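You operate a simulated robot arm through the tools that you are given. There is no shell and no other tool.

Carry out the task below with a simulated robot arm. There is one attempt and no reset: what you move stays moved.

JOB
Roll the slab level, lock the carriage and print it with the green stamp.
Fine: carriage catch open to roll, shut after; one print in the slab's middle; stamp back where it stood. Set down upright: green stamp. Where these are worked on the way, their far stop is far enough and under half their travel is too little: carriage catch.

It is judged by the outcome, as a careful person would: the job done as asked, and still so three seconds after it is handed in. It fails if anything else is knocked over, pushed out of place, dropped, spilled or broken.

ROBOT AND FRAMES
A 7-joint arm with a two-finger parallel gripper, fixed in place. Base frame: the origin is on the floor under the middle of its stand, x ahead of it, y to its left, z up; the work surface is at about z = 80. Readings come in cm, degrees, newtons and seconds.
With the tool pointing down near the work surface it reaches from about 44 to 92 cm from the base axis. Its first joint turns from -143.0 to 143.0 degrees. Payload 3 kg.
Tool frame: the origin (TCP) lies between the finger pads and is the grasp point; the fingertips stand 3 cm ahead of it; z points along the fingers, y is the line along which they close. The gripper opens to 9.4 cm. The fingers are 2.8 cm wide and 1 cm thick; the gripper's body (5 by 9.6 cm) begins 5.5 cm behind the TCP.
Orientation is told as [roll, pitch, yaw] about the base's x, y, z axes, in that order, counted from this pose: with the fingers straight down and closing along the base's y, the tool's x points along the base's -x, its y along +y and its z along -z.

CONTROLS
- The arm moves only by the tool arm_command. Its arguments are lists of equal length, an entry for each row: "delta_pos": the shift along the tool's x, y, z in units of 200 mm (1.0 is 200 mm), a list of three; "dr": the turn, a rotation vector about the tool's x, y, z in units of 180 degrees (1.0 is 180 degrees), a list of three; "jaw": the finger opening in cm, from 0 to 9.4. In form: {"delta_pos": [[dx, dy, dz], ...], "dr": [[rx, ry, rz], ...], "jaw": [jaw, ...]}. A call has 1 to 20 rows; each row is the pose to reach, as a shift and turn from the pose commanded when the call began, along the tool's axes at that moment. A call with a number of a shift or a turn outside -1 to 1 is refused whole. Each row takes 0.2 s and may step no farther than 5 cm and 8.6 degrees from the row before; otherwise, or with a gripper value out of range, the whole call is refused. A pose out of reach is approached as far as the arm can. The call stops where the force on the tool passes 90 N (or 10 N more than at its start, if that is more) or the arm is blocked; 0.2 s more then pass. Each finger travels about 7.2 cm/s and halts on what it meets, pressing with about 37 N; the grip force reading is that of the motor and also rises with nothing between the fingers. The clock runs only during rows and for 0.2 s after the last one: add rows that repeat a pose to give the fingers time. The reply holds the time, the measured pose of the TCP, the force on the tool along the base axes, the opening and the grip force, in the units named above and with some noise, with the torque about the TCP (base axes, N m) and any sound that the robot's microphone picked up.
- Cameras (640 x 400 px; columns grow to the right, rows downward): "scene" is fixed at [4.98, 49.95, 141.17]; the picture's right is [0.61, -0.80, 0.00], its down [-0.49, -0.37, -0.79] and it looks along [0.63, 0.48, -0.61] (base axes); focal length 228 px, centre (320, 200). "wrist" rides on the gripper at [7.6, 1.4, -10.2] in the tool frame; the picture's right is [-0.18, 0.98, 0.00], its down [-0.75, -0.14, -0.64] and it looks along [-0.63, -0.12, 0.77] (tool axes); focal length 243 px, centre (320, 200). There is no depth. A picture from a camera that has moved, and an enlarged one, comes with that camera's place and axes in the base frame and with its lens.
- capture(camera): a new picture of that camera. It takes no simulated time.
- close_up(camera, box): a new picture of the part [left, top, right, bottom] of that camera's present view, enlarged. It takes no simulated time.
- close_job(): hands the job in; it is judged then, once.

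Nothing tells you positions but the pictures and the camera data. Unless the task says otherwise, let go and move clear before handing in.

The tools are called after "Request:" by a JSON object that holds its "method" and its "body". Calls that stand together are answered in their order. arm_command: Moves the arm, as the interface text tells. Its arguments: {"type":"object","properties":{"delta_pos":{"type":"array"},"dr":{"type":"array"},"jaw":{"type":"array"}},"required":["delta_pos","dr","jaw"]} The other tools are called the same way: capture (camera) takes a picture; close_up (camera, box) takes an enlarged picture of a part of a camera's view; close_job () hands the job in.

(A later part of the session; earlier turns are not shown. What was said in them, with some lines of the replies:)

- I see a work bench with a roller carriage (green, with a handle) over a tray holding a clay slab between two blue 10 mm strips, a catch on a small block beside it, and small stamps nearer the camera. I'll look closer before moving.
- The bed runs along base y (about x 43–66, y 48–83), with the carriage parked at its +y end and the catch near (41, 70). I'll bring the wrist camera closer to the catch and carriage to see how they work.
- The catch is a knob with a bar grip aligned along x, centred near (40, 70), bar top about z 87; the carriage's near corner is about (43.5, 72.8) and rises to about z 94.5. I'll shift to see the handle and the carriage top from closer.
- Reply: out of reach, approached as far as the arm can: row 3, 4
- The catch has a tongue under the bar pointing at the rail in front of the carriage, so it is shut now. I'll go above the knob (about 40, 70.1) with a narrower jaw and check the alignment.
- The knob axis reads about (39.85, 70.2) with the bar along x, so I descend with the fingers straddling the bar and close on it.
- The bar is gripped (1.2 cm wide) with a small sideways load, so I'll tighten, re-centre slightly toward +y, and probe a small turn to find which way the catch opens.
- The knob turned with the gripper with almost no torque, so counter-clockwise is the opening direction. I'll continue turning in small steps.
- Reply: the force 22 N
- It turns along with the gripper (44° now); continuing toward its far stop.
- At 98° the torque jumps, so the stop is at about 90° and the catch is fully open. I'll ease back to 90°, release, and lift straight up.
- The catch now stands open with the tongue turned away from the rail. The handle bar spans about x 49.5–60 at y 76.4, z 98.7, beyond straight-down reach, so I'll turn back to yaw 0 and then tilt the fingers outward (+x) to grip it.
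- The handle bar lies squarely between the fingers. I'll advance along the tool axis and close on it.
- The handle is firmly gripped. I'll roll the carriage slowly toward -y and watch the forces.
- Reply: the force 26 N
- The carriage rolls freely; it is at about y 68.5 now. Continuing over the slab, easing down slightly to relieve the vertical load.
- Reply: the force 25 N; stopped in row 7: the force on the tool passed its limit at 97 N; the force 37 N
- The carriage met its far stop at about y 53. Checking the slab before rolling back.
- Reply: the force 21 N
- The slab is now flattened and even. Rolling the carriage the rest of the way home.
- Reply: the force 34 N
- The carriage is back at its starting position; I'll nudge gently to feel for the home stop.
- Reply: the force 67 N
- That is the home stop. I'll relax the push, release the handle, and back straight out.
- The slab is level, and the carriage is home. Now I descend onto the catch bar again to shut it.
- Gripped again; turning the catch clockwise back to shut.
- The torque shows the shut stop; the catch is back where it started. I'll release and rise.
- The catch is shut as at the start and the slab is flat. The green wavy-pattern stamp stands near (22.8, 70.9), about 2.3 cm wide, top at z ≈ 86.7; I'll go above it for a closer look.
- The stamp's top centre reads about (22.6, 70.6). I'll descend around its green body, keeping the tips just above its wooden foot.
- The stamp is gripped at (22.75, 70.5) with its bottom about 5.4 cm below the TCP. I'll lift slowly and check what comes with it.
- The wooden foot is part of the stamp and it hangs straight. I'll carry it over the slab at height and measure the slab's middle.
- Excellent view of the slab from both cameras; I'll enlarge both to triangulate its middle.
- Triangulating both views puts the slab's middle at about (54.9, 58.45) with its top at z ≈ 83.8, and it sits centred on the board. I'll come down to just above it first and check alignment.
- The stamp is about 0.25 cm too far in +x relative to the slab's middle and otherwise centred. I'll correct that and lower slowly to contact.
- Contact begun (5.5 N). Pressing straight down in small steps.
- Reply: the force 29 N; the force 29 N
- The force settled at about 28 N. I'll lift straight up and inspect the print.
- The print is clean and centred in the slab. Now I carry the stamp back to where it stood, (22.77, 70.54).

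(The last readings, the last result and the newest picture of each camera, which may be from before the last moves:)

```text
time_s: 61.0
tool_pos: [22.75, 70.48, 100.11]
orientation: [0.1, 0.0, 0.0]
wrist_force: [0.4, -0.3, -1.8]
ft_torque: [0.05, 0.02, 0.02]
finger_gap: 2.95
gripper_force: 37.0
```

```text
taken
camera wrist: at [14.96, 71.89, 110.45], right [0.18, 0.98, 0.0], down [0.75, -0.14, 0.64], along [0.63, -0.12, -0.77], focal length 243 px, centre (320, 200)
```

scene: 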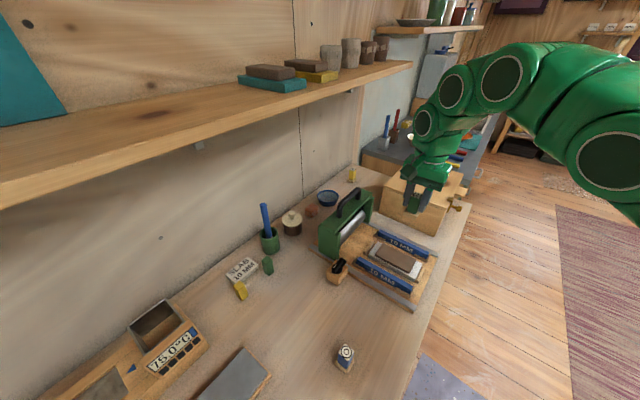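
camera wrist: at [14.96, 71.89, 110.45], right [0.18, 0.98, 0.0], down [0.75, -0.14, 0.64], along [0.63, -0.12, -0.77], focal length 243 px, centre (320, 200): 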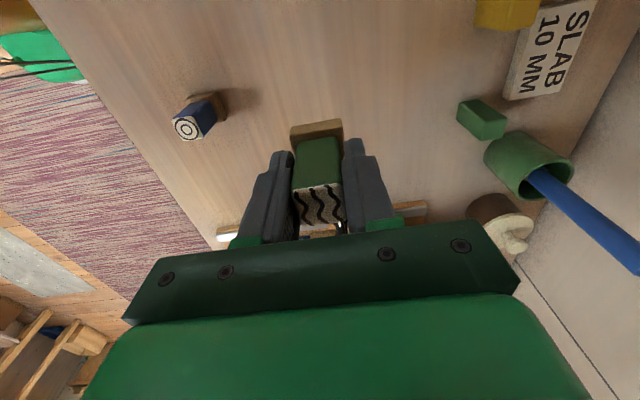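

Request:
{"method": "arm_command", "body": {"delta_pos": [[-0.002, 0.002, 0.15], [-0.002, 0.002, 0.35], [-0.002, 0.002, 0.55], [-0.002, 0.002, 0.66], [-0.002, 0.002, 0.7], [-0.002, 0.002, 0.715]], "dr": [[0, 0, 0], [0, 0, 0], [0, 0, 0], [0, 0, 0], [0, 0, 0], [0, 0, 0]], "jaw": [1.5, 1.5, 1.5, 1.5, 1.5, 1.5]}}

Request:
{"method": "arm_command", "body": {"delta_pos": [[0, 0, 0.005], [0, 0, 0.01], [0, 0, 0.015]], "dr": [[0, 0, 0], [0, 0, 0], [0, 0, 0]], "jaw": [1.5, 1.5, 1.5]}}

Request:
{"method": "close_up", "body": {"camera": "scene", "box": [260, 290, 340, 350]}}

```text
time_s: 62.4
tool_pos: [22.64, 70.68, 85.87]
orientation: [0.1, 0.0, 0.0]
wrist_force: [-0.5, 0.4, -0.8]
ft_torque: [0.03, -0.02, 0.01]
finger_gap: 2.95
gripper_force: 37.1
```

```text
time_s: 63.1
tool_pos: [22.74, 70.59, 85.62]
orientation: [0.1, -0.1, 0.0]
wrist_force: [0.7, -0.3, -0.9]
ft_torque: [-0.01, 0.01, 0.01]
finger_gap: 2.95
gripper_force: 36.7
```

```text
6.67 times, centred on (300, 320) of scene
camera zoom: at [4.98, 49.95, 141.17], right [0.61, -0.8, 0.0], down [-0.49, -0.37, -0.79], along [0.63, 0.48, -0.61], focal length 1516 px, centre (453, -600)
```

zoom: 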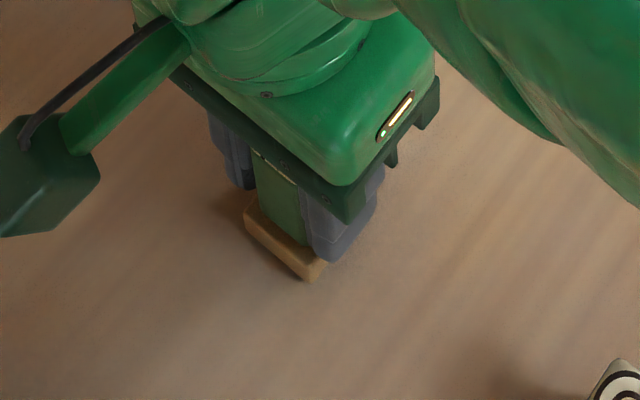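

Request:
{"method": "arm_command", "body": {"delta_pos": [[0, 0, 0.005], [0, 0, 0.01], [0, 0, 0.014]], "dr": [[0, 0, 0], [0, 0, 0], [0, 0, 0]], "jaw": [1.5, 1.5, 1.5]}}

Request:
{"method": "close_up", "body": {"camera": "scene", "box": [260, 290, 340, 350]}}

```text
time_s: 64.0
tool_pos: [22.71, 70.59, 85.19]
orientation: [0.2, -0.1, 0.1]
wrist_force: [0.0, -0.4, -1.3]
ft_torque: [-0.01, -0.02, 0.0]
finger_gap: 2.96
gripper_force: 36.7
```

```text
6.67 times, centred on (300, 320) of scene
camera zoom: at [4.98, 49.95, 141.17], right [0.61, -0.8, 0.0], down [-0.49, -0.37, -0.79], along [0.63, 0.48, -0.61], focal length 1516 px, centre (453, -600)
```

zoom: 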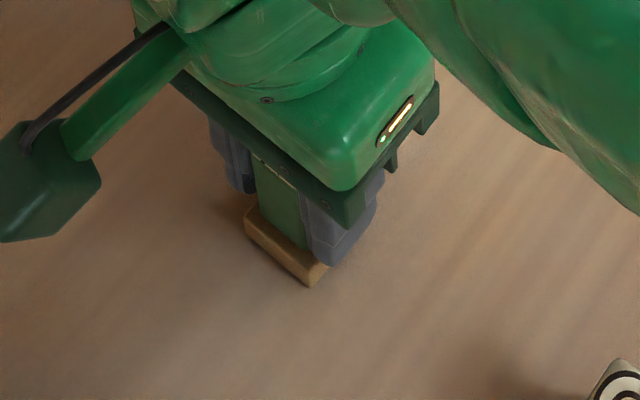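

Request:
{"method": "arm_command", "body": {"delta_pos": [[0, 0, 0.003], [0, 0, 0.006], [0, 0, 0.006]], "dr": [[0, 0, 0], [0, 0, 0], [0, 0, 0]], "jaw": [1.5, 1.5, 1.5]}}

```text
time_s: 64.8
tool_pos: [22.8, 70.64, 85.16]
orientation: [0.1, 0.0, -0.1]
wrist_force: [-0.3, 0.1, -0.4]
ft_torque: [0.0, 0.02, 0.03]
finger_gap: 2.95
gripper_force: 36.6
```

Request:
{"method": "arm_command", "body": {"delta_pos": [[0, 0, 0.003], [0, 0, 0.006], [0, 0, 0.006]], "dr": [[0, 0, 0], [0, 0, 0], [0, 0, 0]], "jaw": [1.5, 1.5, 1.5]}}

```text
time_s: 65.5
tool_pos: [22.7, 70.58, 85.06]
orientation: [0.1, 0.0, 0.0]
wrist_force: [-0.6, 1.1, -0.5]
ft_torque: [0.0, -0.01, 0.0]
finger_gap: 2.95
gripper_force: 37.1
```

Request:
{"method": "arm_command", "body": {"delta_pos": [[0, 0, 0.003], [0, 0, 0.006], [0, 0, 0.006]], "dr": [[0, 0, 0], [0, 0, 0], [0, 0, 0]], "jaw": [1.5, 1.5, 1.5]}}

Request:
{"method": "close_up", "body": {"camera": "scene", "box": [280, 305, 320, 335]}}

Request:
{"method": "close_up", "body": {"camera": "wrist", "box": [260, 90, 380, 210]}}

```text
time_s: 66.3
tool_pos: [22.7, 70.6, 84.95]
orientation: [0.1, 0.0, 0.1]
wrist_force: [-1.6, -2.6, 12.9]
ft_torque: [-0.12, 0.16, -0.01]
finger_gap: 2.93
gripper_force: 36.8
```

```text
13.33 times, centred on (300, 320) of scene
camera zoom: at [4.98, 49.95, 141.17], right [0.61, -0.8, 0.0], down [-0.49, -0.37, -0.79], along [0.63, 0.48, -0.61], focal length 3033 px, centre (587, -1400)
```

zoom: 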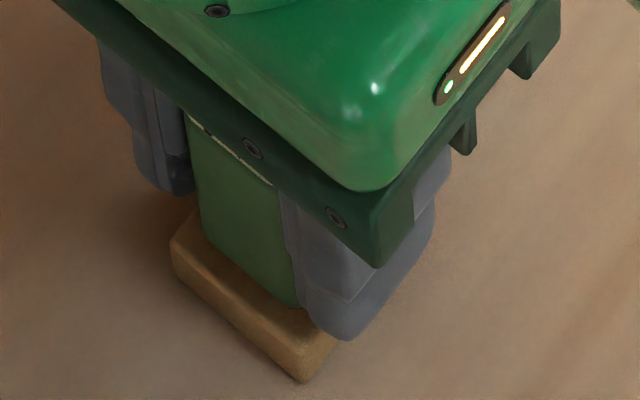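

```text
3.33 times, centred on (320, 150) of wrist
camera zoom: at [15.0, 71.9, 95.31], right [0.18, 0.98, 0.0], down [0.75, -0.14, 0.64], along [0.63, -0.12, -0.77], focal length 809 px, centre (320, 367)
```

zoom: 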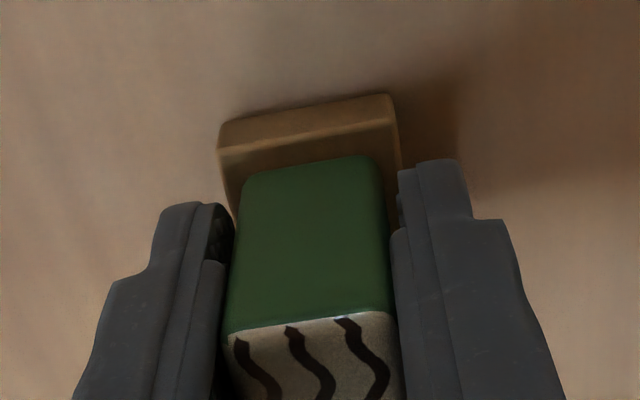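

The stamp is on the table (13 N). I'll ease off slightly, open the fingers evenly and rise straight up.

Request:
{"method": "arm_command", "body": {"delta_pos": [[0, 0, -0.003], [0, 0, -0.003], [0, 0, -0.003], [0, 0, -0.003], [0, 0, -0.003], [0, 0, -0.003]], "dr": [[0, 0, 0], [0, 0, 0], [0, 0, 0], [0, 0, 0], [0, 0, 0], [0, 0, 0]], "jaw": [2.5, 3.2, 4, 5, 6, 6]}}

Request:
{"method": "capture", "body": {"camera": "wrist"}}

```text
time_s: 67.8
tool_pos: [22.72, 70.51, 84.8]
orientation: [0.1, -0.1, 0.0]
wrist_force: [0.4, 0.3, -0.3]
ft_torque: [-0.03, 0.0, -0.03]
finger_gap: 5.97
gripper_force: 0.0
```

```text
taken
camera wrist: at [15.01, 71.92, 95.31], right [0.18, 0.98, 0.0], down [0.75, -0.14, 0.64], along [0.63, -0.12, -0.77], focal length 243 px, centre (320, 200)
```

wrist: 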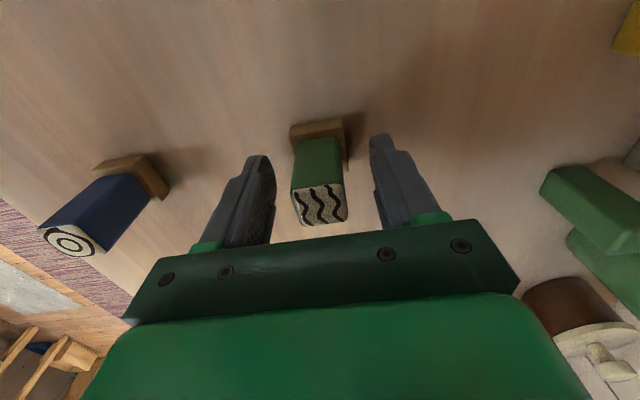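

The stamp stands free and upright between the open fingers. Rising straight up, then moving clear.

Request:
{"method": "arm_command", "body": {"delta_pos": [[0, 0, -0.1], [0, 0, -0.25], [0, 0, -0.45], [0, 0, -0.65], [0, 0, -0.85], [0, 0, -0.95]], "dr": [[0, 0, 0], [0, 0, 0], [0, 0, 0], [0, 0, 0], [0, 0, 0], [0, 0, 0]], "jaw": [6, 6, 6, 6, 6, 6]}}

Request:
{"method": "arm_command", "body": {"delta_pos": [[-0.1, -0.1, -0.1], [-0.2, -0.2, -0.2], [-0.3, -0.3, -0.3], [-0.4, -0.4, -0.4], [-0.5, -0.55, -0.45], [-0.6, -0.7, -0.5], [-0.65, -0.8, -0.5]], "dr": [[0, 0, 0], [0, 0, 0], [0, 0, 0], [0, 0, 0], [0, 0, 0], [0, 0, 0], [0, 0, 0]], "jaw": [6, 6, 6, 6, 6, 6, 6]}}

Request:
{"method": "capture", "body": {"camera": "scene"}}

Request:
{"method": "close_up", "body": {"camera": "scene", "box": [260, 290, 340, 350]}}

Request:
{"method": "close_up", "body": {"camera": "scene", "box": [300, 160, 460, 320]}}

```text
time_s: 69.2
tool_pos: [22.7, 70.53, 103.98]
orientation: [0.2, 0.0, 0.0]
wrist_force: [-1.1, 0.1, -0.8]
ft_torque: [0.01, -0.02, 0.0]
finger_gap: 6.01
gripper_force: 0.0
```

```text
time_s: 70.8
tool_pos: [35.74, 54.56, 113.94]
orientation: [0.2, -0.1, 0.1]
wrist_force: [0.7, 0.7, 0.0]
ft_torque: [0.0, -0.01, 0.0]
finger_gap: 6.0
gripper_force: 0.1
```

```text
taken
```

scene: 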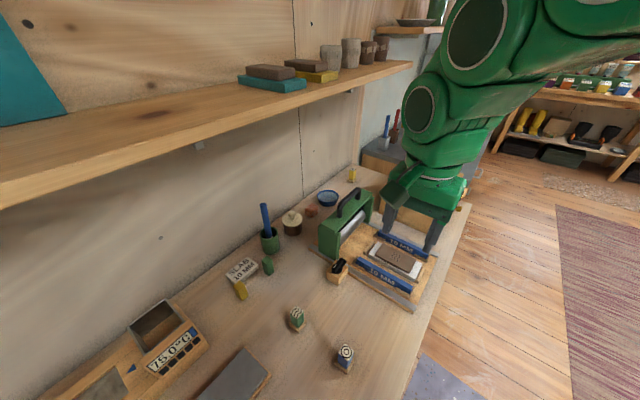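

```text
6.67 times, centred on (300, 320) of scene
camera zoom: at [4.98, 49.95, 141.17], right [0.61, -0.8, 0.0], down [-0.49, -0.37, -0.79], along [0.63, 0.48, -0.61], focal length 1516 px, centre (453, -600)
```

zoom: 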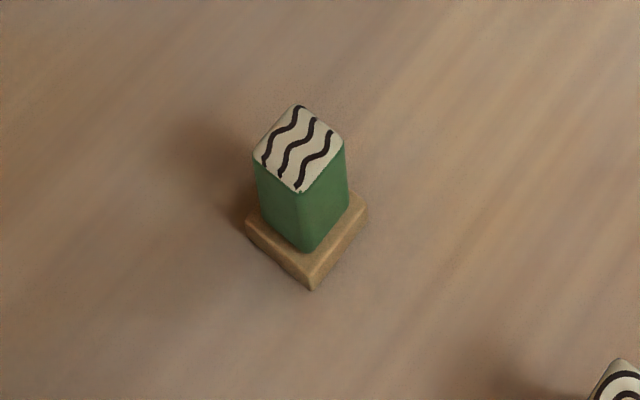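

```text
2.50 times, centred on (380, 240) of scene
camera zoom: at [4.98, 49.95, 141.17], right [0.61, -0.8, 0.0], down [-0.49, -0.37, -0.79], along [0.63, 0.48, -0.61], focal length 569 px, centre (170, 100)
```

zoom: 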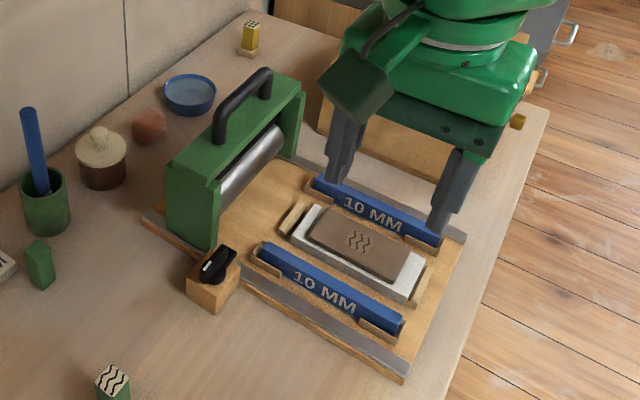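

The slab is rolled level and carries one centred wave print, the carriage is home with the catch shut, and the green stamp stands upright where it was. The arm is open and clear, and nothing else has moved, so I'm handing the job in.

Request:
{"method": "close_job", "body": {}}

```text
The job is handed in.
```

The slab is rolled level, the carriage is locked, and the green stamp's wave print is in the middle of the slab. I've handed the job in, but no verdict came back.

- **Rolling:** I opened the catch to its far stop, about 90°. The carriage went once over the slab to its far stop, then back to its home stop. The slab now looks flat and even.
- **Catch:** I turned it back until it met its shut stop, and in the camera views it sits as it did at the start.
- **Print:** One press made one clean print. It measured within a millimetre or two of the slab's centre. The stamp slipped slightly in the fingers at about 28 N, so I pressed no harder than that.
- **Stamp:** It stands upright within about 2 mm of where it was, turned by roughly 3° compared with before.

Nothing else was knocked or shifted that I could see, and the arm was open and clear of everything at hand-in.
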